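You operate a simulated robot arm through the tools that you are given. There is no shell and no other tool. Be economical: measure what you need, move in short steps, check, and stop when the job is done.

You are at the controls of a simulated robot arm. One attempt, no reset.

TASK
Pack the bearing that the job card names with grease.
Fine: pump with the packer arm over the bearing, stop when grease shows all round, swing the arm clear and put the bearing in the yellow tray.

The check looks at the end state, three seconds after you hand in, the way a careful person would. Anything else that was tipped, shoved, dropped, spilled or broken makes it a failure.

THE ROBOT
A 7-joint arm with a two-finger parallel gripper, fixed in place. Base frame: the origin is at the foot of the arm, x ahead of it, y to its left, z up. Units: mm, degrees, N and s.
Its first joint turns from -66.0 to 66.0 degrees. Payload 1.57 kg.
The tool frame sits at the grasp point between the pads (the TCP): z along the fingers, y along the line on which they close. The tips reach 30 mm beyond it. Largest opening 110 mm; finger width 24, thickness 12; the body of the gripper, 48 by 112 mm, starts 78 mm behind the TCP.
Orientation is that of the tool frame in the base frame, as a unit quaternion [x, y, z, w]. With the fingers straight down and closing along the base's y, the tool's x points along the base's -x, its y along +y and its z along -z.

THE INTERFACE
- The arm moves only by the tool arm_command. Its argument "plan" is a list of rows, each an object of numbers (a shift or turn left out is 0, a gripper value left out holds the last): "x", "y", "z": the shift along the tool's x, y, z in mm; "rx", "ry", "rz": the turn, a rotation vector about the tool's x, y, z in rad; "claw": the finger opening in mm, from 0 to 110. In form: [{"x": .., "y": .., "z": .., "rx": .., "ry": .., "rz": .., "claw": ..}, ...]. A call has 1 to 10 rows; each row shifts and turns the commanded pose from where the row before left it, along the tool's axes as they then stand. A row lasts 0.2 s, in which the tool goes at most 50 mm and 8.6 degrees; a call with a longer step from one row to the next is refused whole, and so is a gripper value outside its range. Where a pose cannot be reached the arm comes as near as it can. A force on the tool above 90 N (or 10 N above the force at the start of the call, whichever is more), or a blocked arm, ends the call early, and 0.2 s more pass. The fingers move at their own pace (about 108 mm/s each) and stop on an object; they squeeze with about 31 N. The grip force told is the motor's: it shows also when the fingers shut on nothing. Time passes only in rows, and 0.2 s behind the last, so rows that do not move let the fingers close. It gives the time, the measured TCP pose, the force on the tool (base axes), the opening and the grip force at its end, in the units of the frame above (readings bear some noise), and new pictures: "views" is both (left out), scene, wrist or none.
- Cameras (640 x 400 px; columns grow to the right, rows downward): "scene" is fixed at [168.5, -390.3, 1407.1]; the picture's right is [0.77, -0.64, 0.00], its down [-0.33, -0.40, -0.85] and it looks along [0.55, 0.66, -0.52] (base axes); focal length 214 px, centre (320, 200). "wrist" rides on the gripper at [-36, 0, -80] in the tool frame; the picture's right is [0.00, -1.00, 0.00], its down [0.97, 0.00, -0.24] and it looks along [0.24, 0.00, 0.97] (tool axes); focal length 218 px, centre (320, 200).
- measure_at(camera, pixels): for up to 12 pixels [column, row] of the newest picture of that camera ("zoom" is the newest enlarged one), the place [x, y, z] in the base frame of the surface seen there, good to about 2 mm. The clock stands still meanwhile.
- enlarge(camera, box): a new picture of the part [left, top, right, bottom] of that camera's present view, enlarged. The clock stands still meanwhile.
- sign_off(): hands the job in; it is judged then, once.

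Keep the steps short. Do not move on a guess: measure, check each grasp and each placing, and mend mistakes. In all there are 80 turns and 150 pictures (those below and enlarged ones count). Leave the gripper open and the arm clear of the work at the hand-in unless told otherwise, and finish with a single line.

The tools are called after ">>>" as name(argument=value, ...) on one line, values as JSON. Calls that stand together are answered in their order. arm_command: Moves the arm, as the interface text tells. Its arguments: {"type":"object","properties":{"plan":{"type":"array"},"views":{"type":"string","enum":["both","scene","wrist","none"]}},"required":["plan"]} The other tools are called the same way: measure_at (camera, pixels) gives the place of the surface under pixels of a picture; enlarge (camera, box) takes an enlarged picture of a part of a camera's view; sign_off () hands the job in.

At the start:

```text
time: 0.0
tool_pos: [336.8, -132.8, 1319.4]
tool_rot: [0.0, 1.0, -0.001, 0.0]
force: [0.2, -0.5, -0.1]
gripper_width: 110.1
grip_force: 0.1
```

scene: 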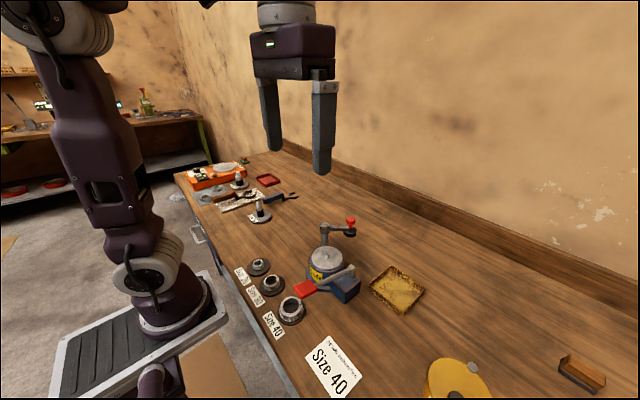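
wrist: 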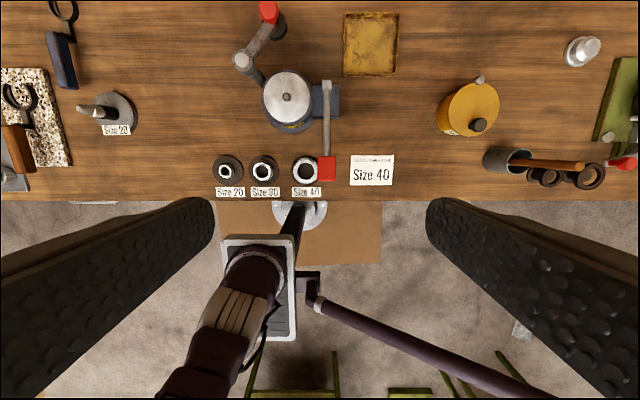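

The job card appears to read "Size 40". I'll enlarge the bearings, card and packer to read them properly.

>>> enlarge(camera="wrist", box=[200, 60, 410, 200])

>>> enlarge(camera="scene", box=[220, 200, 440, 340])

>>> enlarge(camera="scene", box=[260, 320, 380, 400])

>>> measure_at(camera="wrist", pixels=[[227, 171], [264, 171], [306, 171], [306, 160], [327, 168], [327, 100], [287, 97], [243, 60], [268, 12], [330, 100], [370, 45], [280, 40]])

```text
2.86 times, centred on (305, 130) of wrist
```

zoom: 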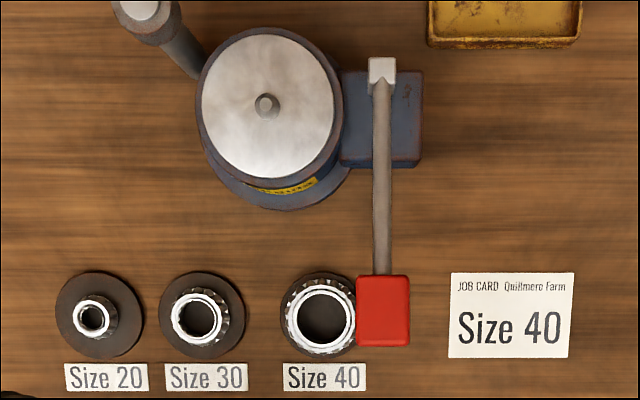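

```text
2.86 times, centred on (330, 270) of scene
```

zoom: 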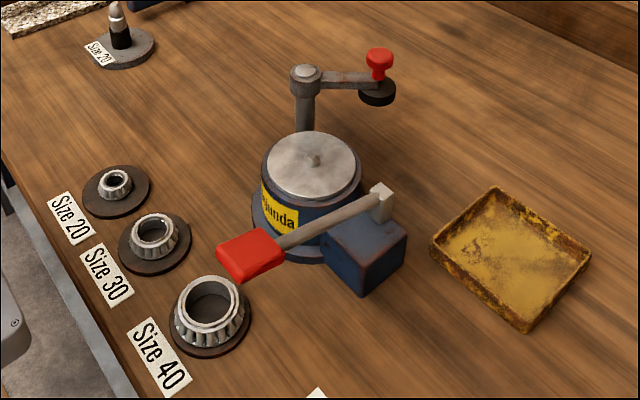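

```text
5.00 times, centred on (320, 360) of scene
```

zoom: 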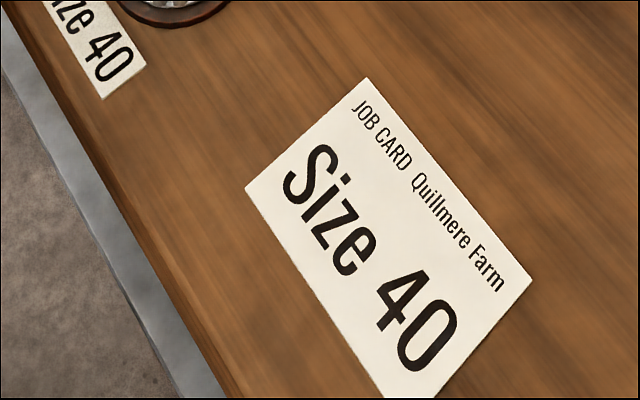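

```text
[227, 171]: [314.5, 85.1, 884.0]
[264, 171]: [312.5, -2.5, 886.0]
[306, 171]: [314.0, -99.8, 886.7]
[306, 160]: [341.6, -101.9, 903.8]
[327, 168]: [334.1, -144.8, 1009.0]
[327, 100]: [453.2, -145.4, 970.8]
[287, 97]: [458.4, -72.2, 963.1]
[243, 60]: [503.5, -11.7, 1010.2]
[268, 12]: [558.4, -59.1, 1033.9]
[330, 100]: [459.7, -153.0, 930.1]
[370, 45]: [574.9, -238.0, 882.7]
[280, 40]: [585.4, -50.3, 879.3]
```

The card says "Size 40". Both cameras agree that the bench top is near z 880, not the 722 in the text, so I'll use the measured value. Next I'll measure the bearing, packer, lever and tray in more detail.

>>> enlarge(camera="scene", box=[240, 210, 400, 330])

>>> measure_at(camera="scene", pixels=[[326, 257], [327, 265], [305, 289], [350, 267], [346, 290], [352, 220], [351, 231], [325, 229], [397, 292], [384, 265], [426, 288], [371, 290]])

>>> measure_at(camera="scene", pixels=[[291, 299], [282, 308], [301, 306], [292, 315], [292, 309], [280, 318], [304, 316], [291, 325], [320, 300], [402, 314], [340, 350], [293, 322]])

```text
3.33 times, centred on (320, 270) of scene
```

zoom: 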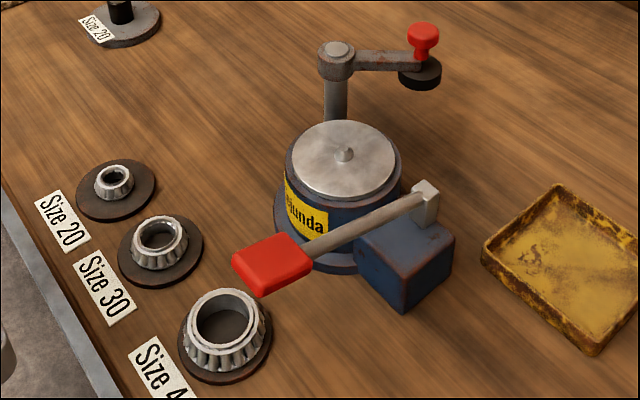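

```text
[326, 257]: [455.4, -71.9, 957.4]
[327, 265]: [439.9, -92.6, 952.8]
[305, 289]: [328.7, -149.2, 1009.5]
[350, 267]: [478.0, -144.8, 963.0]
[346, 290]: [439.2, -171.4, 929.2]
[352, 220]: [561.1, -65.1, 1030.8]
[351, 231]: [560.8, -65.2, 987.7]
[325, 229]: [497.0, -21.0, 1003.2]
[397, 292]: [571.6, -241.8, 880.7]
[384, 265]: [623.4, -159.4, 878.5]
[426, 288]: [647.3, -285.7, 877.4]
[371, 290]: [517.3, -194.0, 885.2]
```

```text
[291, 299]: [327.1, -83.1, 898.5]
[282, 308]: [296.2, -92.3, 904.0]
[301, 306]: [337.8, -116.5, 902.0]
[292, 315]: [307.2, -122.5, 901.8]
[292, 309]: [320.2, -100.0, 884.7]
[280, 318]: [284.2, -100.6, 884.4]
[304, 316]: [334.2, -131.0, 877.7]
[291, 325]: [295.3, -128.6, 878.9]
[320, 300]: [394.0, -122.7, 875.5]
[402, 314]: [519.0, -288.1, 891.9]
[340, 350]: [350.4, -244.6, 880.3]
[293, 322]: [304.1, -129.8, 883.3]
```

Bench is at about z 878, the pads at about 884, and the bearing rim at about 904. I'll get the sizes of the bearing, lever and arm from the zoom.

>>> measure_at(camera="zoom", pixels=[[190, 315], [258, 314], [226, 291], [222, 340], [186, 348], [266, 346], [215, 370], [345, 152], [296, 165], [392, 165], [345, 195], [404, 71]])

>>> measure_at(camera="zoom", pixels=[[236, 255], [275, 238], [309, 262], [265, 290], [262, 270], [340, 230], [410, 197], [425, 185], [338, 48], [385, 57], [422, 82], [423, 30]])

```text
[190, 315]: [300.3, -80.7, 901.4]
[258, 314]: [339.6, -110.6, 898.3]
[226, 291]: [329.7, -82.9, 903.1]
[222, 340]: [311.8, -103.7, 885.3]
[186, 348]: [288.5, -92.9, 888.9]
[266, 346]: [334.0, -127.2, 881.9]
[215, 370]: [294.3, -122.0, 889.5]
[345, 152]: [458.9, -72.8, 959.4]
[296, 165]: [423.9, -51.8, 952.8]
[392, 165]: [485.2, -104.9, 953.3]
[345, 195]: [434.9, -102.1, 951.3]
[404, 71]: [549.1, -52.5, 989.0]
```

```text
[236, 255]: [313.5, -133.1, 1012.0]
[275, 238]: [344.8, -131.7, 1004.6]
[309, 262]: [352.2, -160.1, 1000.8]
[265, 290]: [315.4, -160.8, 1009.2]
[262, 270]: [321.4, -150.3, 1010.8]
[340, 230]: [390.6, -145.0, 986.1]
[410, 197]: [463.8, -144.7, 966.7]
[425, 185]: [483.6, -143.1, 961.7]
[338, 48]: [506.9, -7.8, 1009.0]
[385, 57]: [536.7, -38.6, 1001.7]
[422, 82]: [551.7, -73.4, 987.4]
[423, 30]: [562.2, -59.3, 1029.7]
```

Bearing 40's centre is near (319, -101), its top ring is about 50 mm across, and the lever grip sits beside it at y -133 to -161, z about 1010. I'll turn the tool -90° so the fingers close along x, with the narrow side of the body toward the lever. I'll come down to about z 1170 on the way.

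>>> arm_command(plan=[{"z": 15, "rz": -0.149}, {"z": 15, "rz": -0.149}, {"z": 15, "rz": -0.149}, {"z": 15, "rz": -0.149}, {"z": 15, "rz": -0.149}, {"z": 15, "rz": -0.149}, {"z": 15, "rz": -0.149}, {"z": 15, "rz": -0.149}, {"z": 15, "rz": -0.149}, {"z": 15, "rz": -0.149}], views="none")

```text
time: 2.2
tool_pos: [335.6, -132.0, 1170.8]
tool_rot: [-0.679, 0.734, 0.0, 0.0]
force: [0.1, -0.5, 0.2]
gripper_width: 109.9
grip_force: 0.0
```

The turn has reached 85.5°. Next I'll finish it, go over the bearing at about z 1115, and look down.

>>> arm_command(plan=[{"rz": -0.079}, {"x": -16, "y": 8, "z": 15}, {"x": -16, "y": 8, "z": 20}, {"z": 20}, {}])

```text
time: 3.4
tool_pos: [319.0, -100.1, 1114.5]
tool_rot: [-0.706, 0.708, 0.001, 0.0]
force: [0.5, -0.2, 0.6]
gripper_width: 110.1
grip_force: 0.1
```

scene: 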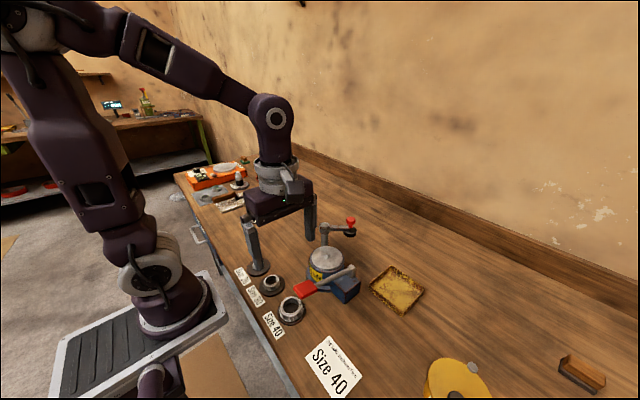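
wrist: 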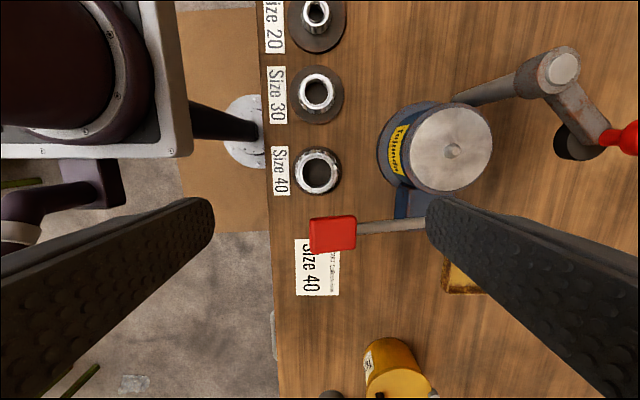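

Bearing 40 is now at about (318,172) in the wrist view. I'll zoom in to find its centre and extents.

>>> enlarge(camera="wrist", box=[278, 135, 358, 225])

```text
4.44 times, centred on (318, 180) of wrist
```

zoom: 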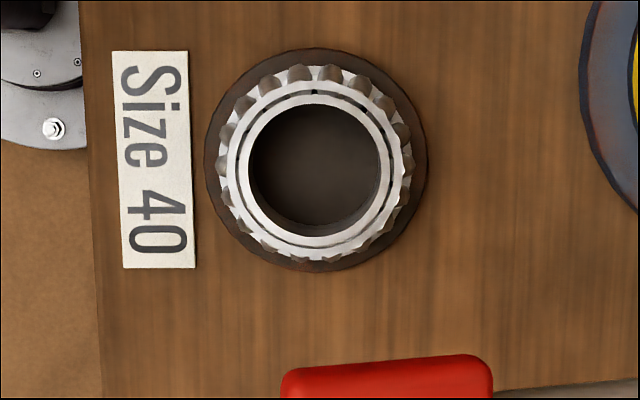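

>>> measure_at(camera="zoom", pixels=[[242, 172], [389, 172], [317, 100], [310, 240], [226, 172], [410, 166], [317, 160], [312, 52], [210, 160], [424, 160], [318, 268], [385, 380]])

```text
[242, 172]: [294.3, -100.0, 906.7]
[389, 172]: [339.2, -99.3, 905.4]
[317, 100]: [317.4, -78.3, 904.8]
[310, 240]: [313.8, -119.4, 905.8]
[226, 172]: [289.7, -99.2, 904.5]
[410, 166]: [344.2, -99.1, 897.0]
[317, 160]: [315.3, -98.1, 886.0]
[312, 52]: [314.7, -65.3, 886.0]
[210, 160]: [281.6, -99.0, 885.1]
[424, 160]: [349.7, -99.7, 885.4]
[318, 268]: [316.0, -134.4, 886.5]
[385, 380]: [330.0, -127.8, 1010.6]
```

Bearing centre is (316.5, -99.5), top z 905.5, resting on a pad at 885.5, radius about 29. The lever grip edge is at y -128. I'll offset the tool slightly to y -96 to clear it, narrow the fingers to 82, and descend to z about 950.

>>> arm_command(plan=[{"x": -4, "y": 2.5, "z": 20, "claw": 82}, {"z": 35}, {"z": 35}, {"z": 35}, {"z": 25}, {"z": 14}, {}])

```text
time: 5.0
tool_pos: [317.5, -97.1, 950.7]
tool_rot: [-0.707, 0.707, 0.0, 0.0]
force: [0.3, -0.9, -0.2]
gripper_width: 82.0
grip_force: 0.0
```

scene: 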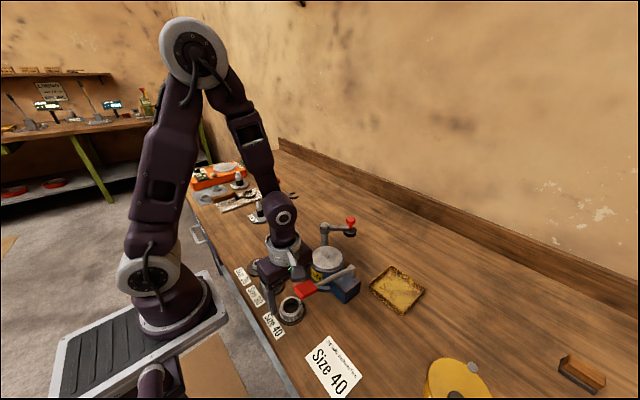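
wrist: 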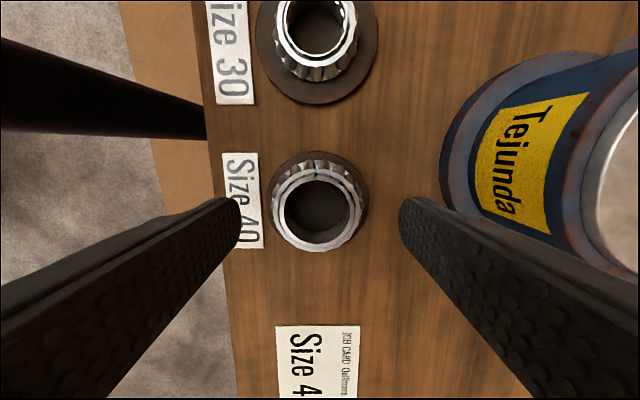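

Alignment is good, with the bearing centred between the fingers. I'll descend to z 918, tips about 2.5 mm above the pad, then close gently.

>>> arm_command(plan=[{"x": -1, "y": 1, "z": 12}, {"z": 12}, {"z": 8.5}, {}, {"claw": 66}, {}])

```text
time: 6.4
tool_pos: [315.2, -96.9, 918.5]
tool_rot: [-0.707, 0.708, -0.001, 0.001]
force: [0.9, 0.5, -0.6]
gripper_width: 66.0
grip_force: 0.1
```

scene: 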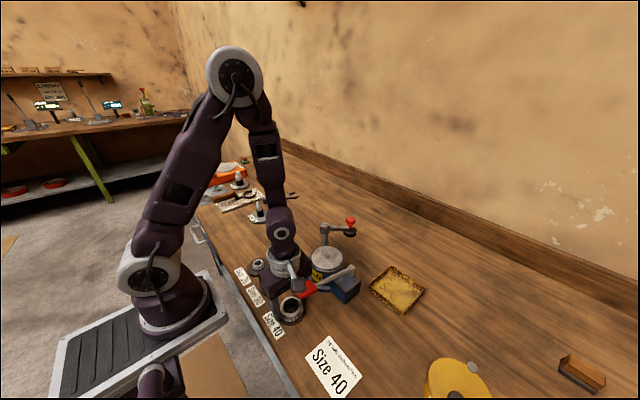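
wrist: 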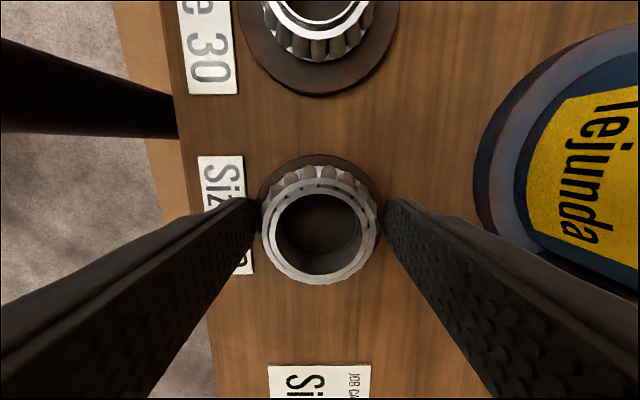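

The fingers sit symmetrically either side of the bearing. I'll close now.

>>> arm_command(plan=[{"claw": 45}, {}, {}])

```text
time: 7.2
tool_pos: [315.1, -95.8, 918.9]
tool_rot: [-0.706, 0.708, 0.0, 0.0]
force: [-0.2, -0.4, 0.0]
gripper_width: 62.0
grip_force: 30.8
```

scene: 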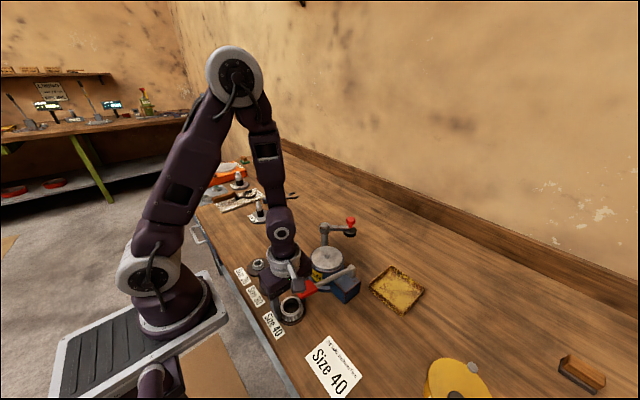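
wrist: 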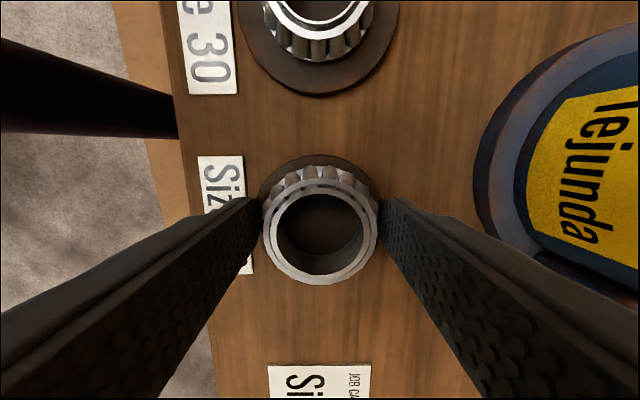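

I have the bearing, held at 62 mm. Going straight up it could touch the lever grip, so I'll lift 40 mm, move 30 mm toward +y, then rise.

>>> arm_command(plan=[{"z": -10}, {"z": -15}, {"z": -15}, {"x": -15}, {"x": -15}, {"z": -20}, {"z": -30}, {"z": -30}, {"z": -20}, {}])

```text
time: 9.4
tool_pos: [315.5, -64.5, 1059.3]
tool_rot: [-0.707, 0.708, 0.001, 0.0]
force: [0.3, 0.0, -2.4]
gripper_width: 61.7
grip_force: 30.8
```

scene: 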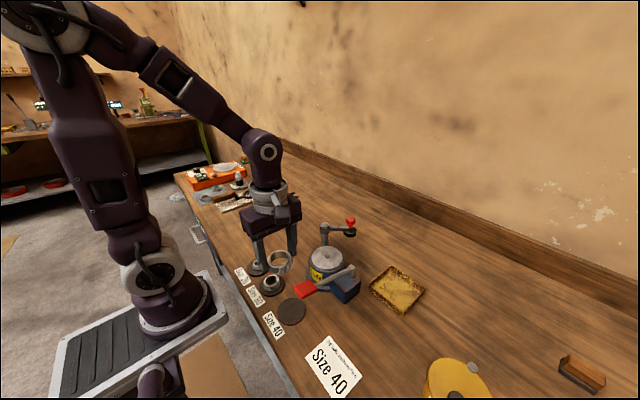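
wrist: 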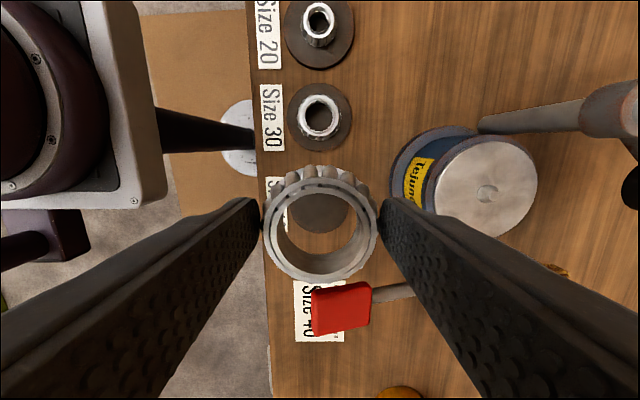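

The bearing is lifted cleanly. I'll measure the platter centre from this near-overhead view.

>>> measure_at(camera="wrist", pixels=[[437, 187], [534, 187], [486, 140], [486, 234], [487, 193], [470, 200], [318, 268], [345, 184], [375, 235], [268, 235]])

>>> enlarge(camera="wrist", box=[420, 130, 550, 240])

```text
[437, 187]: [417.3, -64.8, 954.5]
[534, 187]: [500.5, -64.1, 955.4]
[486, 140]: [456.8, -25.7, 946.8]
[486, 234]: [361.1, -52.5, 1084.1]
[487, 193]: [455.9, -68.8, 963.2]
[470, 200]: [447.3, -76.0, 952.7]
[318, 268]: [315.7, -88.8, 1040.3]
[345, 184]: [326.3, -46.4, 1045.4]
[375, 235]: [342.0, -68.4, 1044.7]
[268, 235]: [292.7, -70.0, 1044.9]
```

```text
3.64 times, centred on (485, 185) of wrist
```

zoom: 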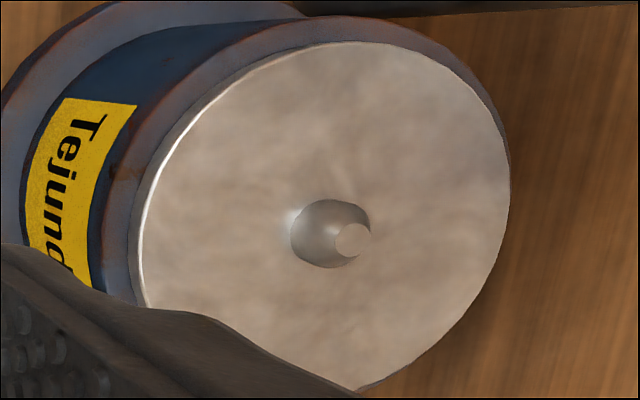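

The platter centre is about (458, -70), top z 953. I'll carry the bearing over at the current height and check before lowering.

>>> arm_command(plan=[{"y": -15, "x": 2.5}, {"y": -25}, {"y": -30}, {"y": -30}, {"y": -25}, {"y": -17.5}, {"z": 20}, {"z": 15}, {}])

```text
time: 11.4
tool_pos: [459.9, -67.5, 1022.8]
tool_rot: [-0.706, 0.708, 0.0, 0.0]
force: [-0.4, 0.3, -2.6]
gripper_width: 61.7
grip_force: 30.7
```

scene: 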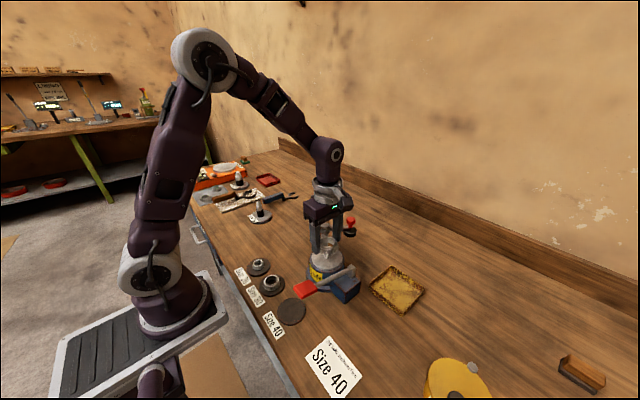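
wrist: 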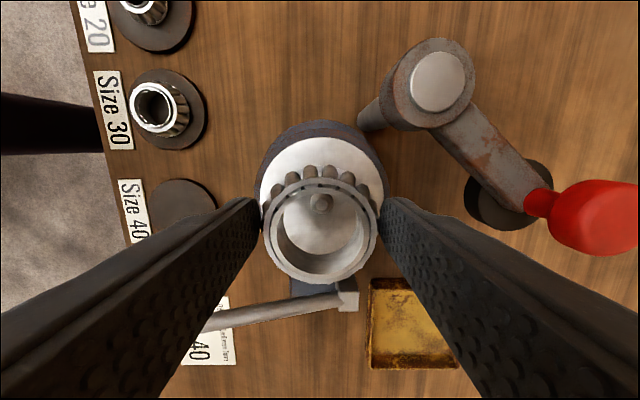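

The bearing is lined up over the platter, with the stud visible through the bore. I'll lower it to about z 987.

>>> arm_command(plan=[{"y": 1, "z": 12}, {"z": 10}, {"z": 8}, {"z": 4}, {"z": 2}, {}])

```text
time: 12.8
tool_pos: [457.5, -68.8, 988.7]
tool_rot: [-0.706, 0.708, 0.0, 0.001]
force: [-2.5, -0.2, 4.8]
gripper_width: 61.9
grip_force: 31.6
```

scene: 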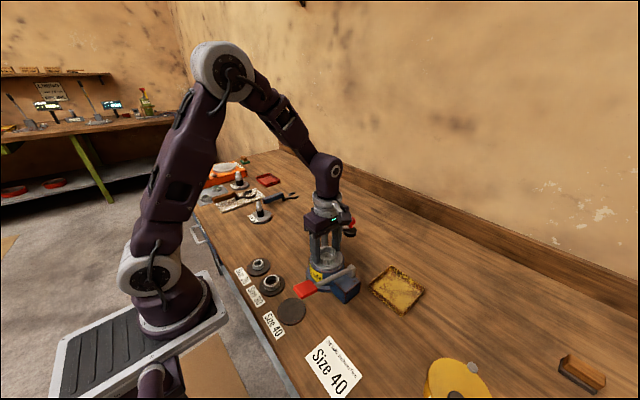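
wrist: 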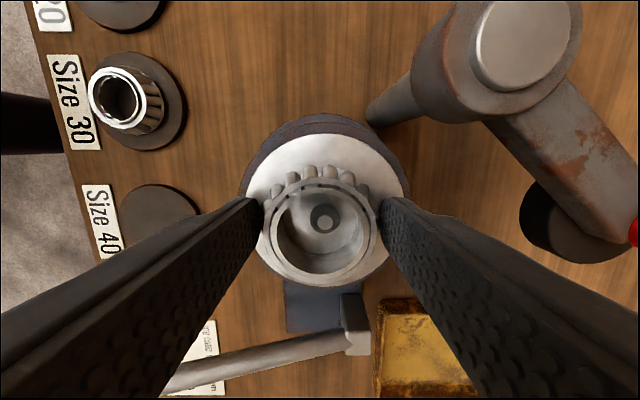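

There's a 5 N upward force, so the bearing is seated on the platter with the stud in the bore. I'll release it and rise.

>>> arm_command(plan=[{"claw": 66}, {"claw": 76}, {}, {"z": -20}, {"z": -30}, {"z": -40}, {"z": -40}, {}])

```text
time: 14.6
tool_pos: [458.9, -68.0, 1118.4]
tool_rot: [-0.706, 0.708, 0.0, 0.001]
force: [-0.7, 0.6, 0.0]
gripper_width: 75.8
grip_force: 0.0
```

scene: 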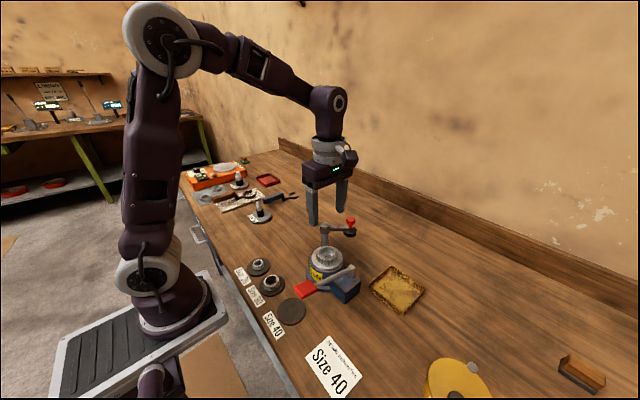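
wrist: 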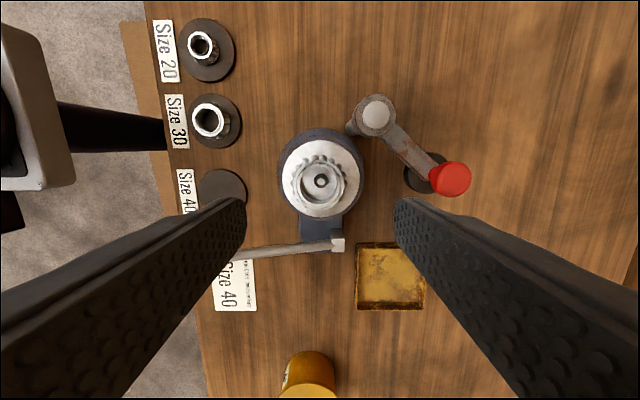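

The bearing is on the platter and looks centred. I'll enlarge the view and measure the bearing, pivot and knob positions.

>>> enlarge(camera="wrist", box=[270, 80, 480, 220])

>>> measure_at(camera="wrist", pixels=[[376, 112], [405, 148], [450, 178], [464, 176], [436, 176], [410, 176], [320, 182], [298, 180], [344, 180], [320, 202], [320, 162], [427, 156]])

```text
2.86 times, centred on (375, 150) of wrist
```

zoom: 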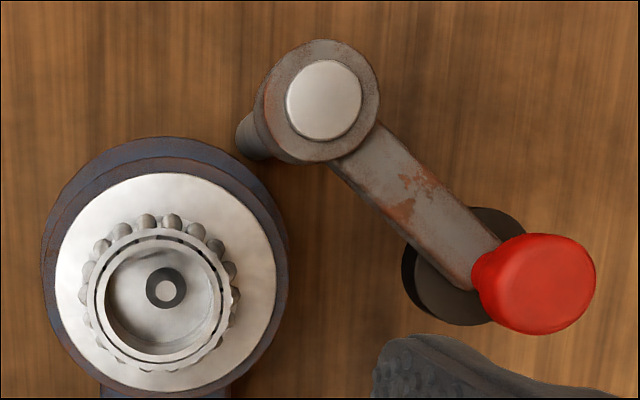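

```text
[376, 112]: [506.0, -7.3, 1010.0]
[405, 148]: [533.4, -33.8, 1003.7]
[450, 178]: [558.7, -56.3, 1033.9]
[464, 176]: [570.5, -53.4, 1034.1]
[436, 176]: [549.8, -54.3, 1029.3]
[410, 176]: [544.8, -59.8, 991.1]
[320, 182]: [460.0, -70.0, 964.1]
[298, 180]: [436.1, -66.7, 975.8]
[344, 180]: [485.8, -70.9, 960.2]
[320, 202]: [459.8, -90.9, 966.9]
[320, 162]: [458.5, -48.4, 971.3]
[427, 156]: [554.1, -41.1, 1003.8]
```

The arm pivots about (506, -7.5), with the red knob at (560.5, -56.5), top z 1034, radius about 73 mm. The platter centre lies about 85° clockwise round from there. I'll go above the knob and look before gripping it.

>>> arm_command(plan=[{"x": -3.5, "y": -21.6, "claw": 60}, {"x": -4, "y": -30}, {"x": -4, "y": -30}, {"y": -20}, {"z": 15}, {"z": 10}, {}], views="wrist")

```text
time: 16.2
tool_pos: [560.1, -57.0, 1093.0]
tool_rot: [-0.707, 0.708, 0.0, 0.0]
force: [-0.5, 0.0, -0.3]
gripper_width: 60.1
grip_force: 0.0
```

wrist: 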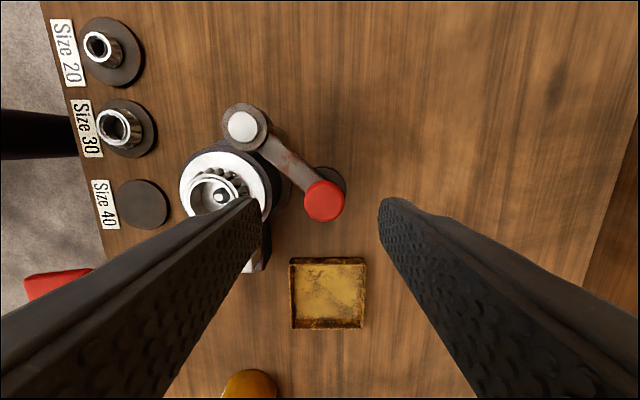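

The knob sits between the fingers at pixel (324,200). I'll descend to z 1042 and close on it.

>>> arm_command(plan=[{"y": -2, "z": 20}, {"z": 20}, {"z": 11}, {}, {"claw": 35}, {"claw": 15}, {}])

```text
time: 17.8
tool_pos: [561.5, -58.9, 1043.1]
tool_rot: [-0.706, 0.708, 0.0, 0.001]
force: [9.1, -6.1, -4.9]
gripper_width: 27.3
grip_force: 37.3
```

scene: 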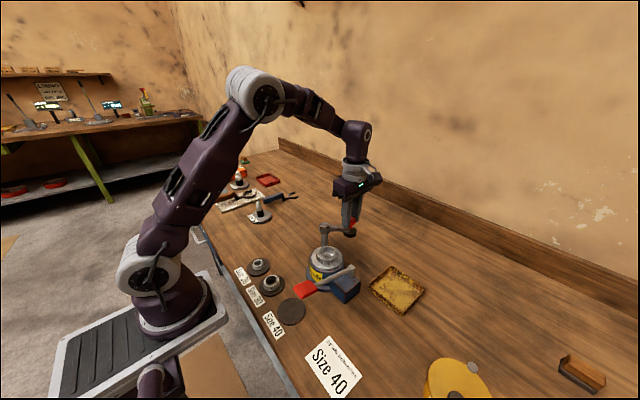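
wrist: 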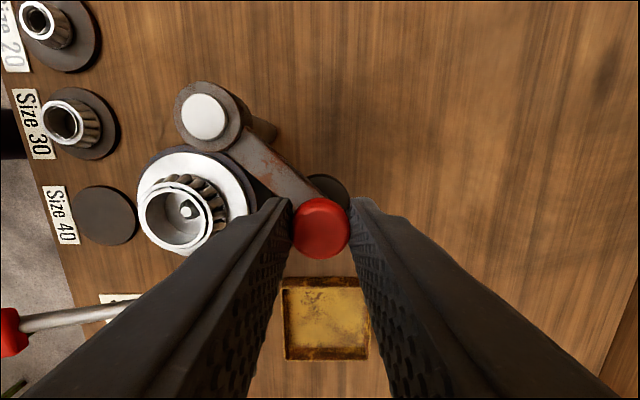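

Gripped at 27 mm. I'll swing the packer arm clockwise along its arc, starting with three small steps to see whether it turns freely.

>>> arm_command(plan=[{"x": 7.6, "y": 8.0}, {"x": 6.3, "y": 9.1}, {"x": 4.9, "y": 9.9}, {}])

```text
time: 18.8
tool_pos: [534.1, -76.8, 1042.9]
tool_rot: [-0.706, 0.708, 0.0, 0.0]
force: [8.8, -4.9, 8.2]
gripper_width: 27.3
grip_force: 38.1
```

scene: 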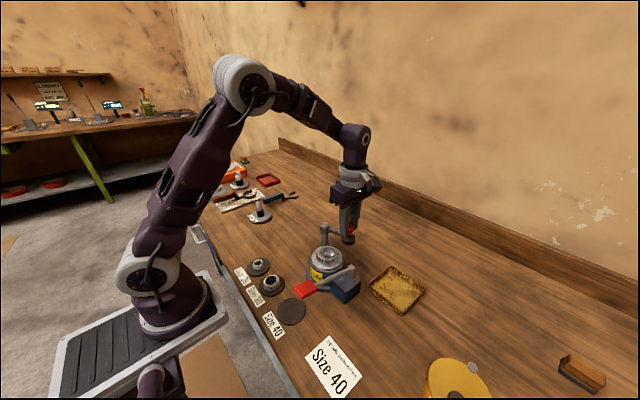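
wrist: 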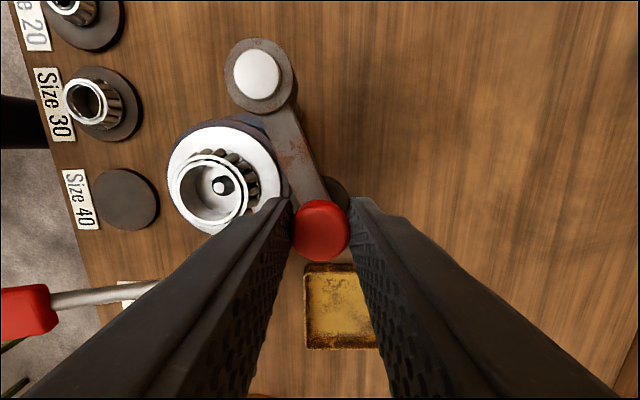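

The arm turns freely. I'll continue the arc for four more steps.

>>> arm_command(plan=[{"x": 3.3, "y": 10.5}, {"x": 1.8, "y": 10.9}, {"x": 0.2, "y": 11.0}, {"x": -1.5, "y": 11}, {}])

```text
time: 20.0
tool_pos: [490.2, -79.2, 1042.1]
tool_rot: [-0.707, 0.707, 0.003, 0.0]
force: [-1.0, 1.9, -6.1]
gripper_width: 27.3
grip_force: 37.1
```

scene: 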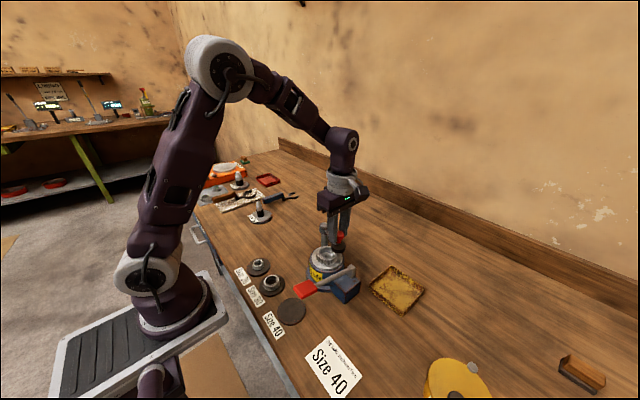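
wrist: 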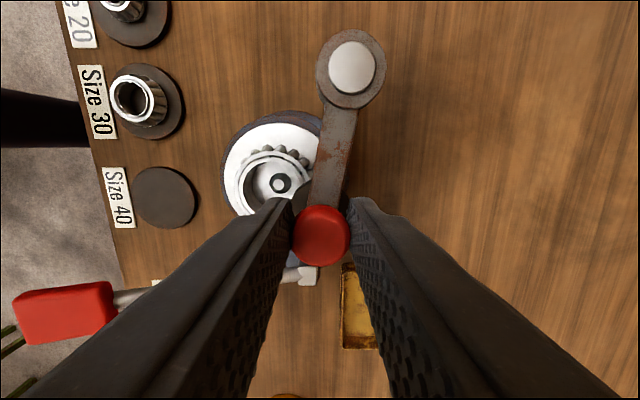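

Next the cup moves over the bearing, so I'll check the height clearance first.

>>> enlarge(camera="scene", box=[295, 215, 375, 305])

```text
4.44 times, centred on (335, 260) of scene
```

zoom: 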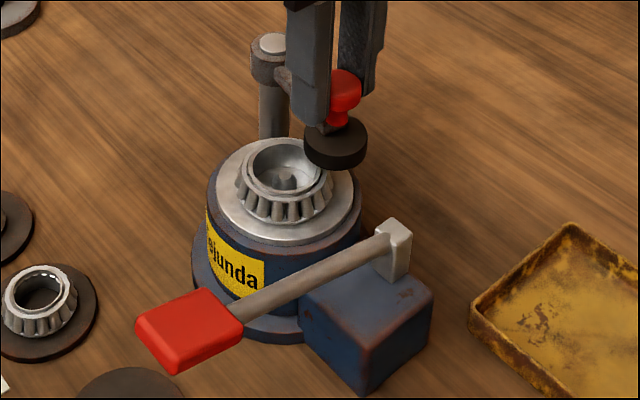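

>>> measure_at(camera="zoom", pixels=[[335, 148], [335, 164], [310, 155], [360, 158], [285, 196], [246, 170], [326, 176], [262, 190]])

```text
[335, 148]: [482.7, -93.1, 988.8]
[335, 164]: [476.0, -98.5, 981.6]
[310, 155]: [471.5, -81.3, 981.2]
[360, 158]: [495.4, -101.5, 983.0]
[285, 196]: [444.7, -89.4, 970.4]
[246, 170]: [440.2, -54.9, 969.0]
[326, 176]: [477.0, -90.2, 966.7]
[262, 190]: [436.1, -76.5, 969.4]
```

The cup bottom is at about 980 and the bearing top at about 973, so it clears. I'll finish the swing.

>>> arm_command(plan=[{"x": -3.1, "y": 10.6}, {"x": -4.6, "y": 10}, {"x": -6.1, "y": 9.3}, {}])

>>> enlarge(camera="scene", box=[295, 215, 375, 305])

```text
time: 21.0
tool_pos: [461.3, -66.0, 1041.8]
tool_rot: [-0.706, 0.708, 0.0, 0.0]
force: [5.7, -3.1, -1.6]
gripper_width: 27.2
grip_force: 37.6
```

scene: 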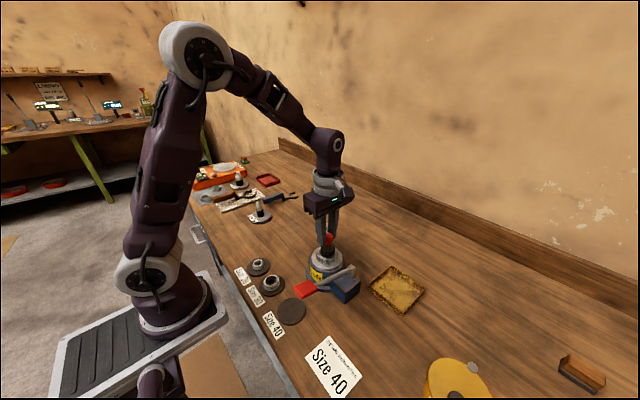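
wrist: 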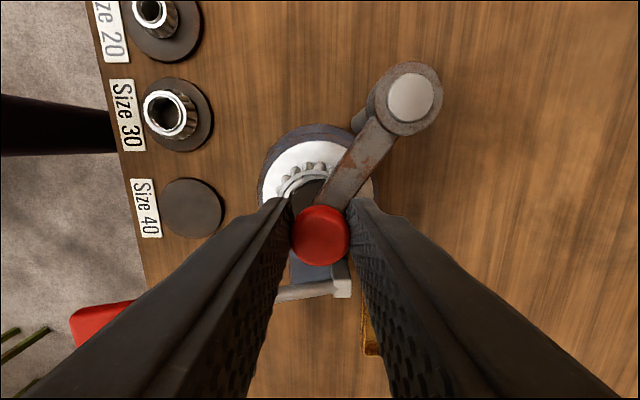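

```text
4.44 times, centred on (335, 260) of scene
```

zoom: 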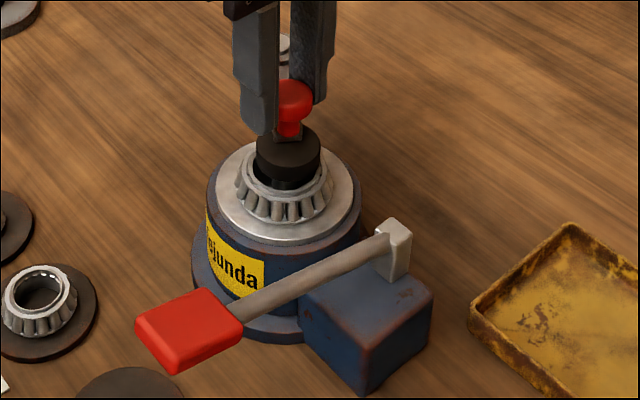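

The packer arm is over the bearing. I'll release the knob and rise to check that it stays there.

>>> arm_command(plan=[{"claw": 35}, {"claw": 45}, {}, {"z": -20}, {"z": -30}, {"z": -30}, {}])

>>> enlarge(camera="scene", box=[285, 215, 375, 305])

>>> enlarge(camera="wrist", box=[160, 80, 440, 330])

```text
time: 22.6
tool_pos: [461.4, -65.7, 1121.6]
tool_rot: [-0.706, 0.708, 0.001, -0.001]
force: [0.3, 0.2, 0.1]
gripper_width: 45.0
grip_force: 0.1
```

scene: 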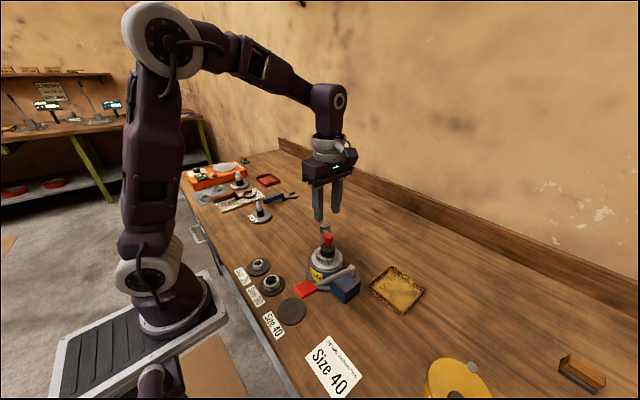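
wrist: 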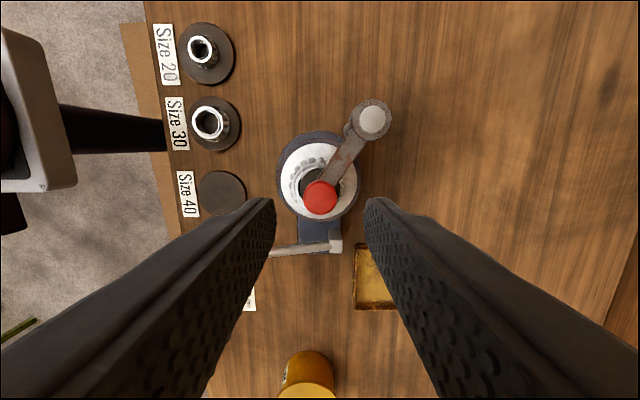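

```text
4.44 times, centred on (330, 260) of scene
```

zoom: 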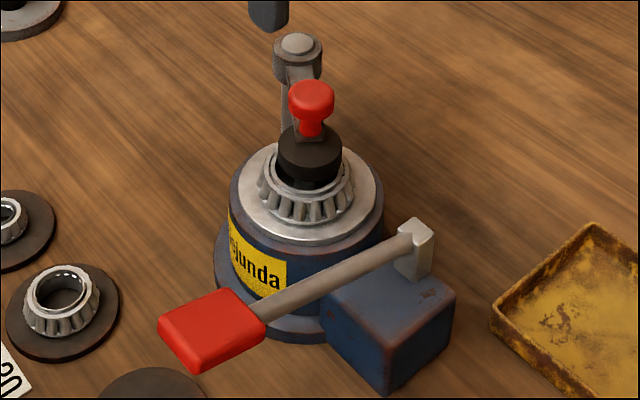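

```text
1.60 times, centred on (300, 205) of wrist
```

zoom: 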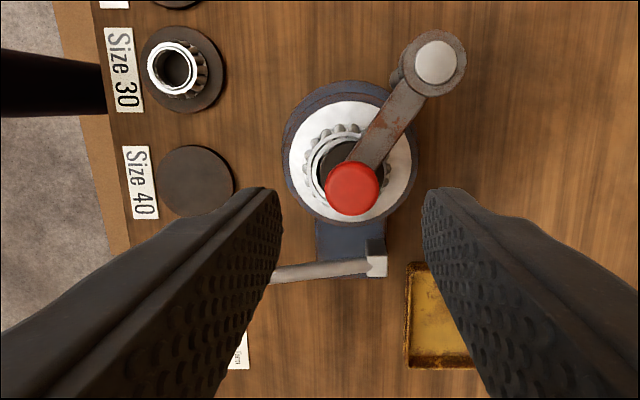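

The packer arm stays over the bearing. To work the pump lever I'll grip its red handle across y, so I'm turning the tool back +90° at this height first.

>>> arm_command(plan=[{"rz": 0.149}, {"rz": 0.149}, {"rz": 0.149}, {"rz": 0.149}, {"rz": 0.149}, {"rz": 0.149}, {"rz": 0.149}, {"rz": 0.149}, {"rz": 0.149}, {"rz": 0.149}], views="none")

>>> arm_command(plan=[{"rz": 0.081, "claw": 60}, {"x": 25, "y": -16}, {"x": 35, "y": -22}, {"x": 35, "y": -22}, {"x": 33, "y": -20}, {}])

```text
time: 24.8
tool_pos: [460.9, -65.3, 1121.1]
tool_rot: [-0.038, 0.999, 0.0, -0.001]
force: [-0.2, -0.3, -0.5]
gripper_width: 45.1
grip_force: 0.1
```

```text
time: 26.2
tool_pos: [331.0, -146.3, 1122.6]
tool_rot: [0.002, 1.0, -0.001, 0.001]
force: [-0.1, 0.6, 0.6]
gripper_width: 60.1
grip_force: 0.1
```

scene: 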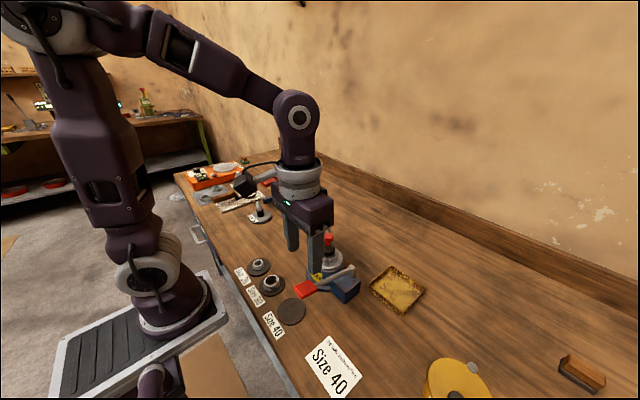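
wrist: 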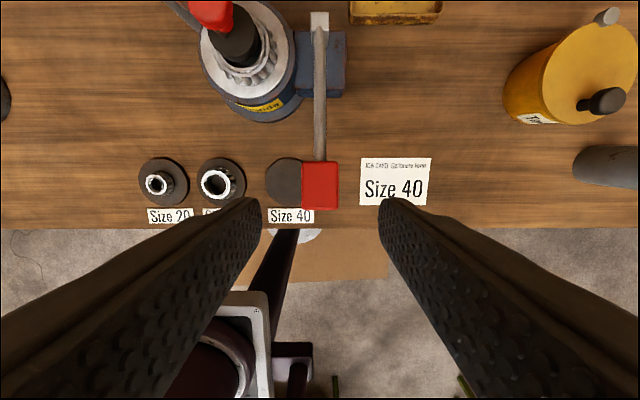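

The red handle is centred between the fingers (px 302–339). I'll descend so the pads straddle it at about z 1012.

>>> arm_command(plan=[{"z": 30}, {"z": 30}, {"z": 30}, {"z": 18}, {}])

>>> enlarge(camera="scene", box=[265, 225, 375, 325])

```text
time: 27.4
tool_pos: [332.2, -145.4, 1014.0]
tool_rot: [0.001, 1.0, -0.001, 0.0]
force: [-0.5, 1.1, -0.5]
gripper_width: 60.0
grip_force: 0.0
```

scene: 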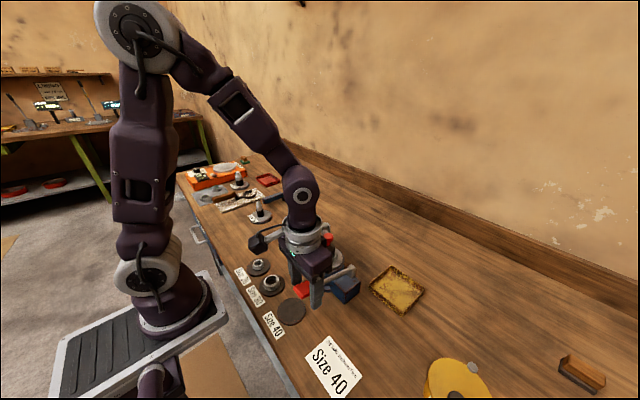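
wrist: 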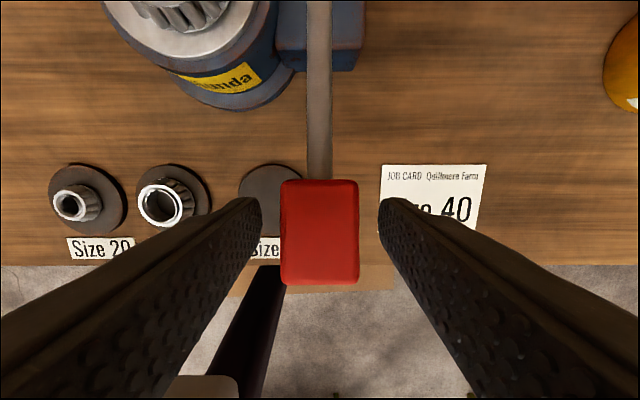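

```text
4.00 times, centred on (320, 275) of scene
```

zoom: 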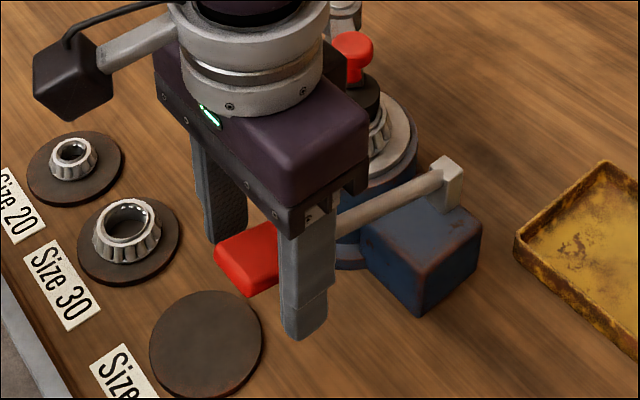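

The handle lies squarely between the pads, so I'll close on it.

>>> arm_command(plan=[{"claw": 45}, {"claw": 25}, {}], views="none")

```text
time: 28.2
tool_pos: [331.5, -144.7, 1014.1]
tool_rot: [0.001, 1.0, 0.0, 0.001]
force: [0.2, 1.6, -2.8]
gripper_width: 33.6
grip_force: 41.3
```

Gripped at 33.6 mm. I'll press the lever down a little along its arc and read the force.

>>> arm_command(plan=[{"x": 2.3, "z": 7}, {"x": 2.1, "z": 7}, {"x": 1.9, "z": 7}, {}])

>>> enlarge(camera="scene", box=[265, 225, 375, 325])

```text
time: 29.2
tool_pos: [326.4, -145.5, 993.3]
tool_rot: [0.001, 1.0, 0.0, 0.001]
force: [8.9, 15.4, 9.8]
gripper_width: 33.6
grip_force: 41.3
```

scene: 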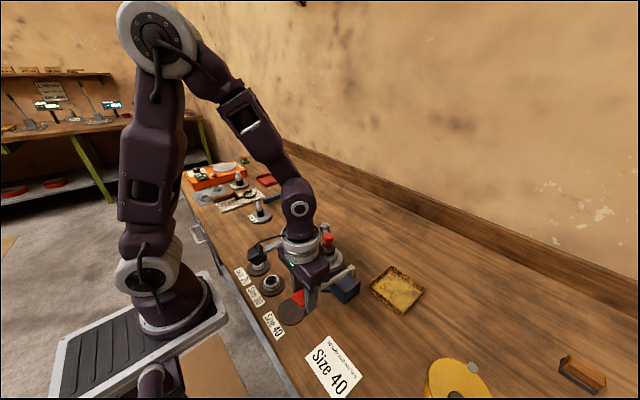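
wrist: 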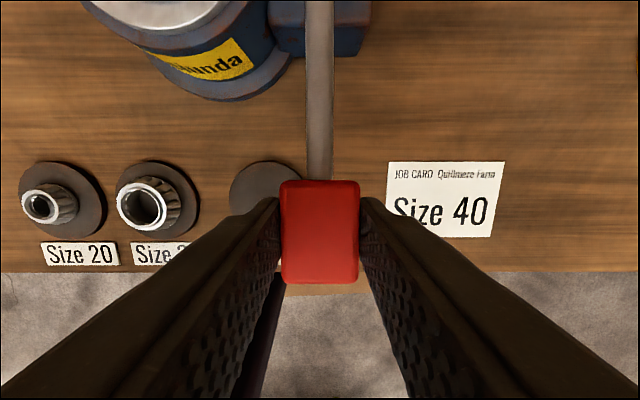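

```text
4.00 times, centred on (320, 275) of scene
```

zoom: 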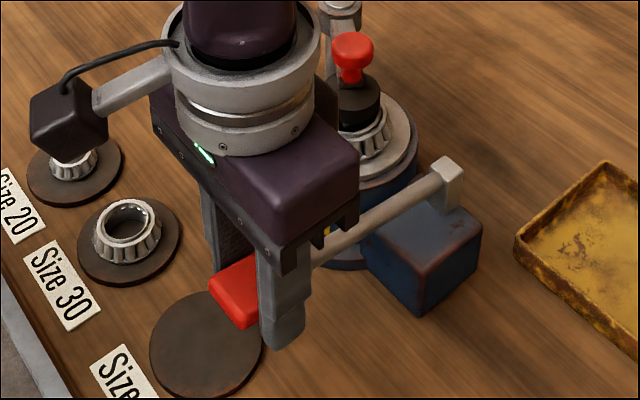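

The lever moves with light resistance and no grease shows yet. I'll continue the down-stroke.

>>> arm_command(plan=[{"x": 1.6, "z": 7}, {"x": 1.3, "z": 7}, {"x": 1.0, "z": 7}, {}], views="none")

>>> enlarge(camera="scene", box=[265, 225, 375, 325])

```text
time: 30.2
tool_pos: [325.1, -145.2, 972.0]
tool_rot: [0.001, 1.0, -0.001, 0.002]
force: [30.6, 15.8, 9.7]
gripper_width: 33.2
grip_force: 40.9
```

```text
4.00 times, centred on (320, 275) of scene
```

zoom: 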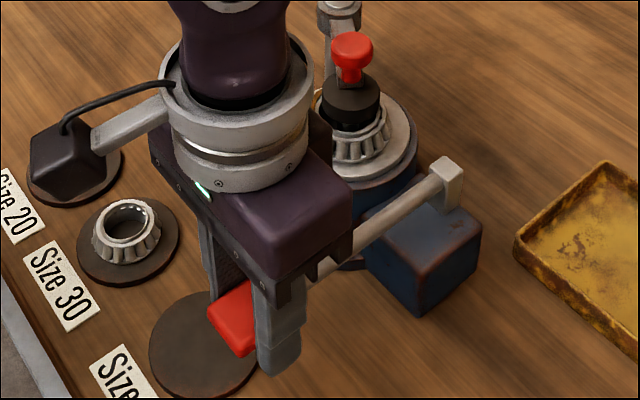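

A 30 N sideways load means I pulled a little too far toward -x. I'll correct that, press a bit further, and check.

>>> arm_command(plan=[{"x": -2, "y": 0.6}, {"x": -2, "y": 0.6}, {"z": 5}, {"z": 5, "x": -0.5}, {}], views="none")

>>> enlarge(camera="scene", box=[265, 225, 375, 325])

```text
time: 31.4
tool_pos: [324.3, -145.2, 962.4]
tool_rot: [0.004, 1.0, 0.001, -0.002]
force: [-22.4, -27.8, 7.0]
gripper_width: 33.5
grip_force: 41.5
```

```text
4.00 times, centred on (320, 275) of scene
```

zoom: 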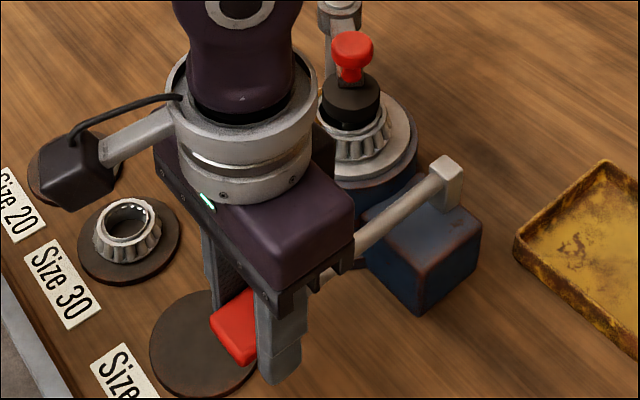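

Still no stop and no grease showing. I'll ease the side load and go 10 mm further.

>>> arm_command(plan=[{"x": 1.5, "y": -0.7, "z": 3}, {"z": 4}, {"z": 4, "x": -0.6}, {}], views="none")

>>> enlarge(camera="scene", box=[265, 225, 375, 325])

```text
time: 32.3
tool_pos: [326.2, -144.9, 952.5]
tool_rot: [0.001, 1.0, 0.0, 0.001]
force: [-13.7, -1.1, 54.9]
gripper_width: 33.6
grip_force: 41.6
stopped in row 4: the force on the tool passed its limit (the readings are from after the stop); the commanded pose is now the measured one
```

```text
4.00 times, centred on (320, 275) of scene
```

zoom: 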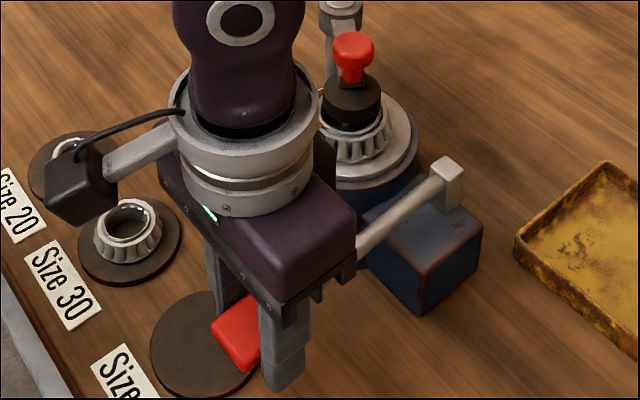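

That's the bottom stop, at z about 953 for a 60 mm stroke. Now I'll make the return stroke up along the same arc.

>>> arm_command(plan=[{"x": 0.6, "z": -6}, {"x": 0.5, "z": -7}, {"x": 0, "z": -7}, {"x": -0.4, "z": -7}, {"x": -0.8, "z": -7}, {"x": -1.2, "z": -7}, {"x": -1.6, "z": -7}, {"x": -1.9, "z": -7}, {}])

>>> enlarge(camera="scene", box=[265, 225, 375, 325])

```text
time: 34.3
tool_pos: [332.9, -145.0, 1007.3]
tool_rot: [0.001, 1.0, -0.001, 0.002]
force: [8.9, 5.5, -8.9]
gripper_width: 33.5
grip_force: 41.0
```

scene: 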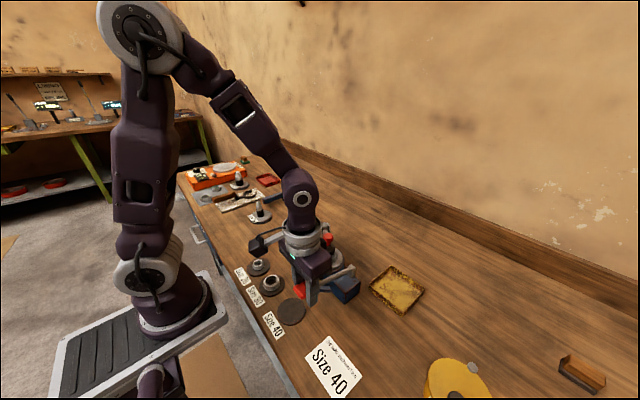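
wrist: 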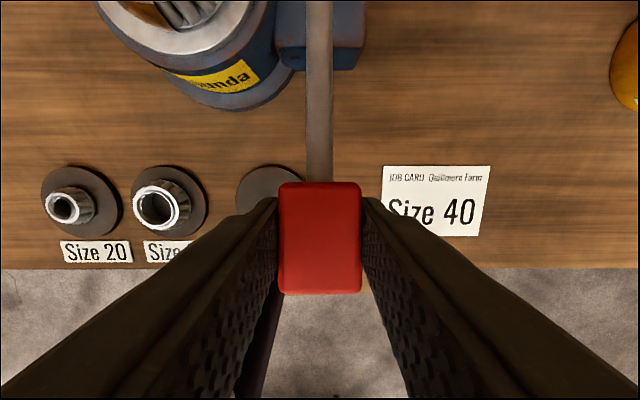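

```text
4.00 times, centred on (320, 275) of scene
```

zoom: 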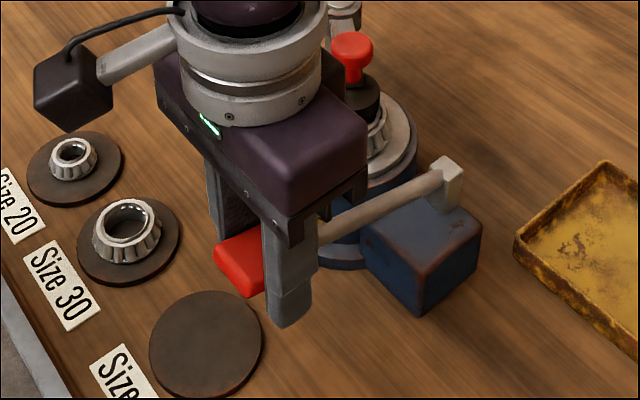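

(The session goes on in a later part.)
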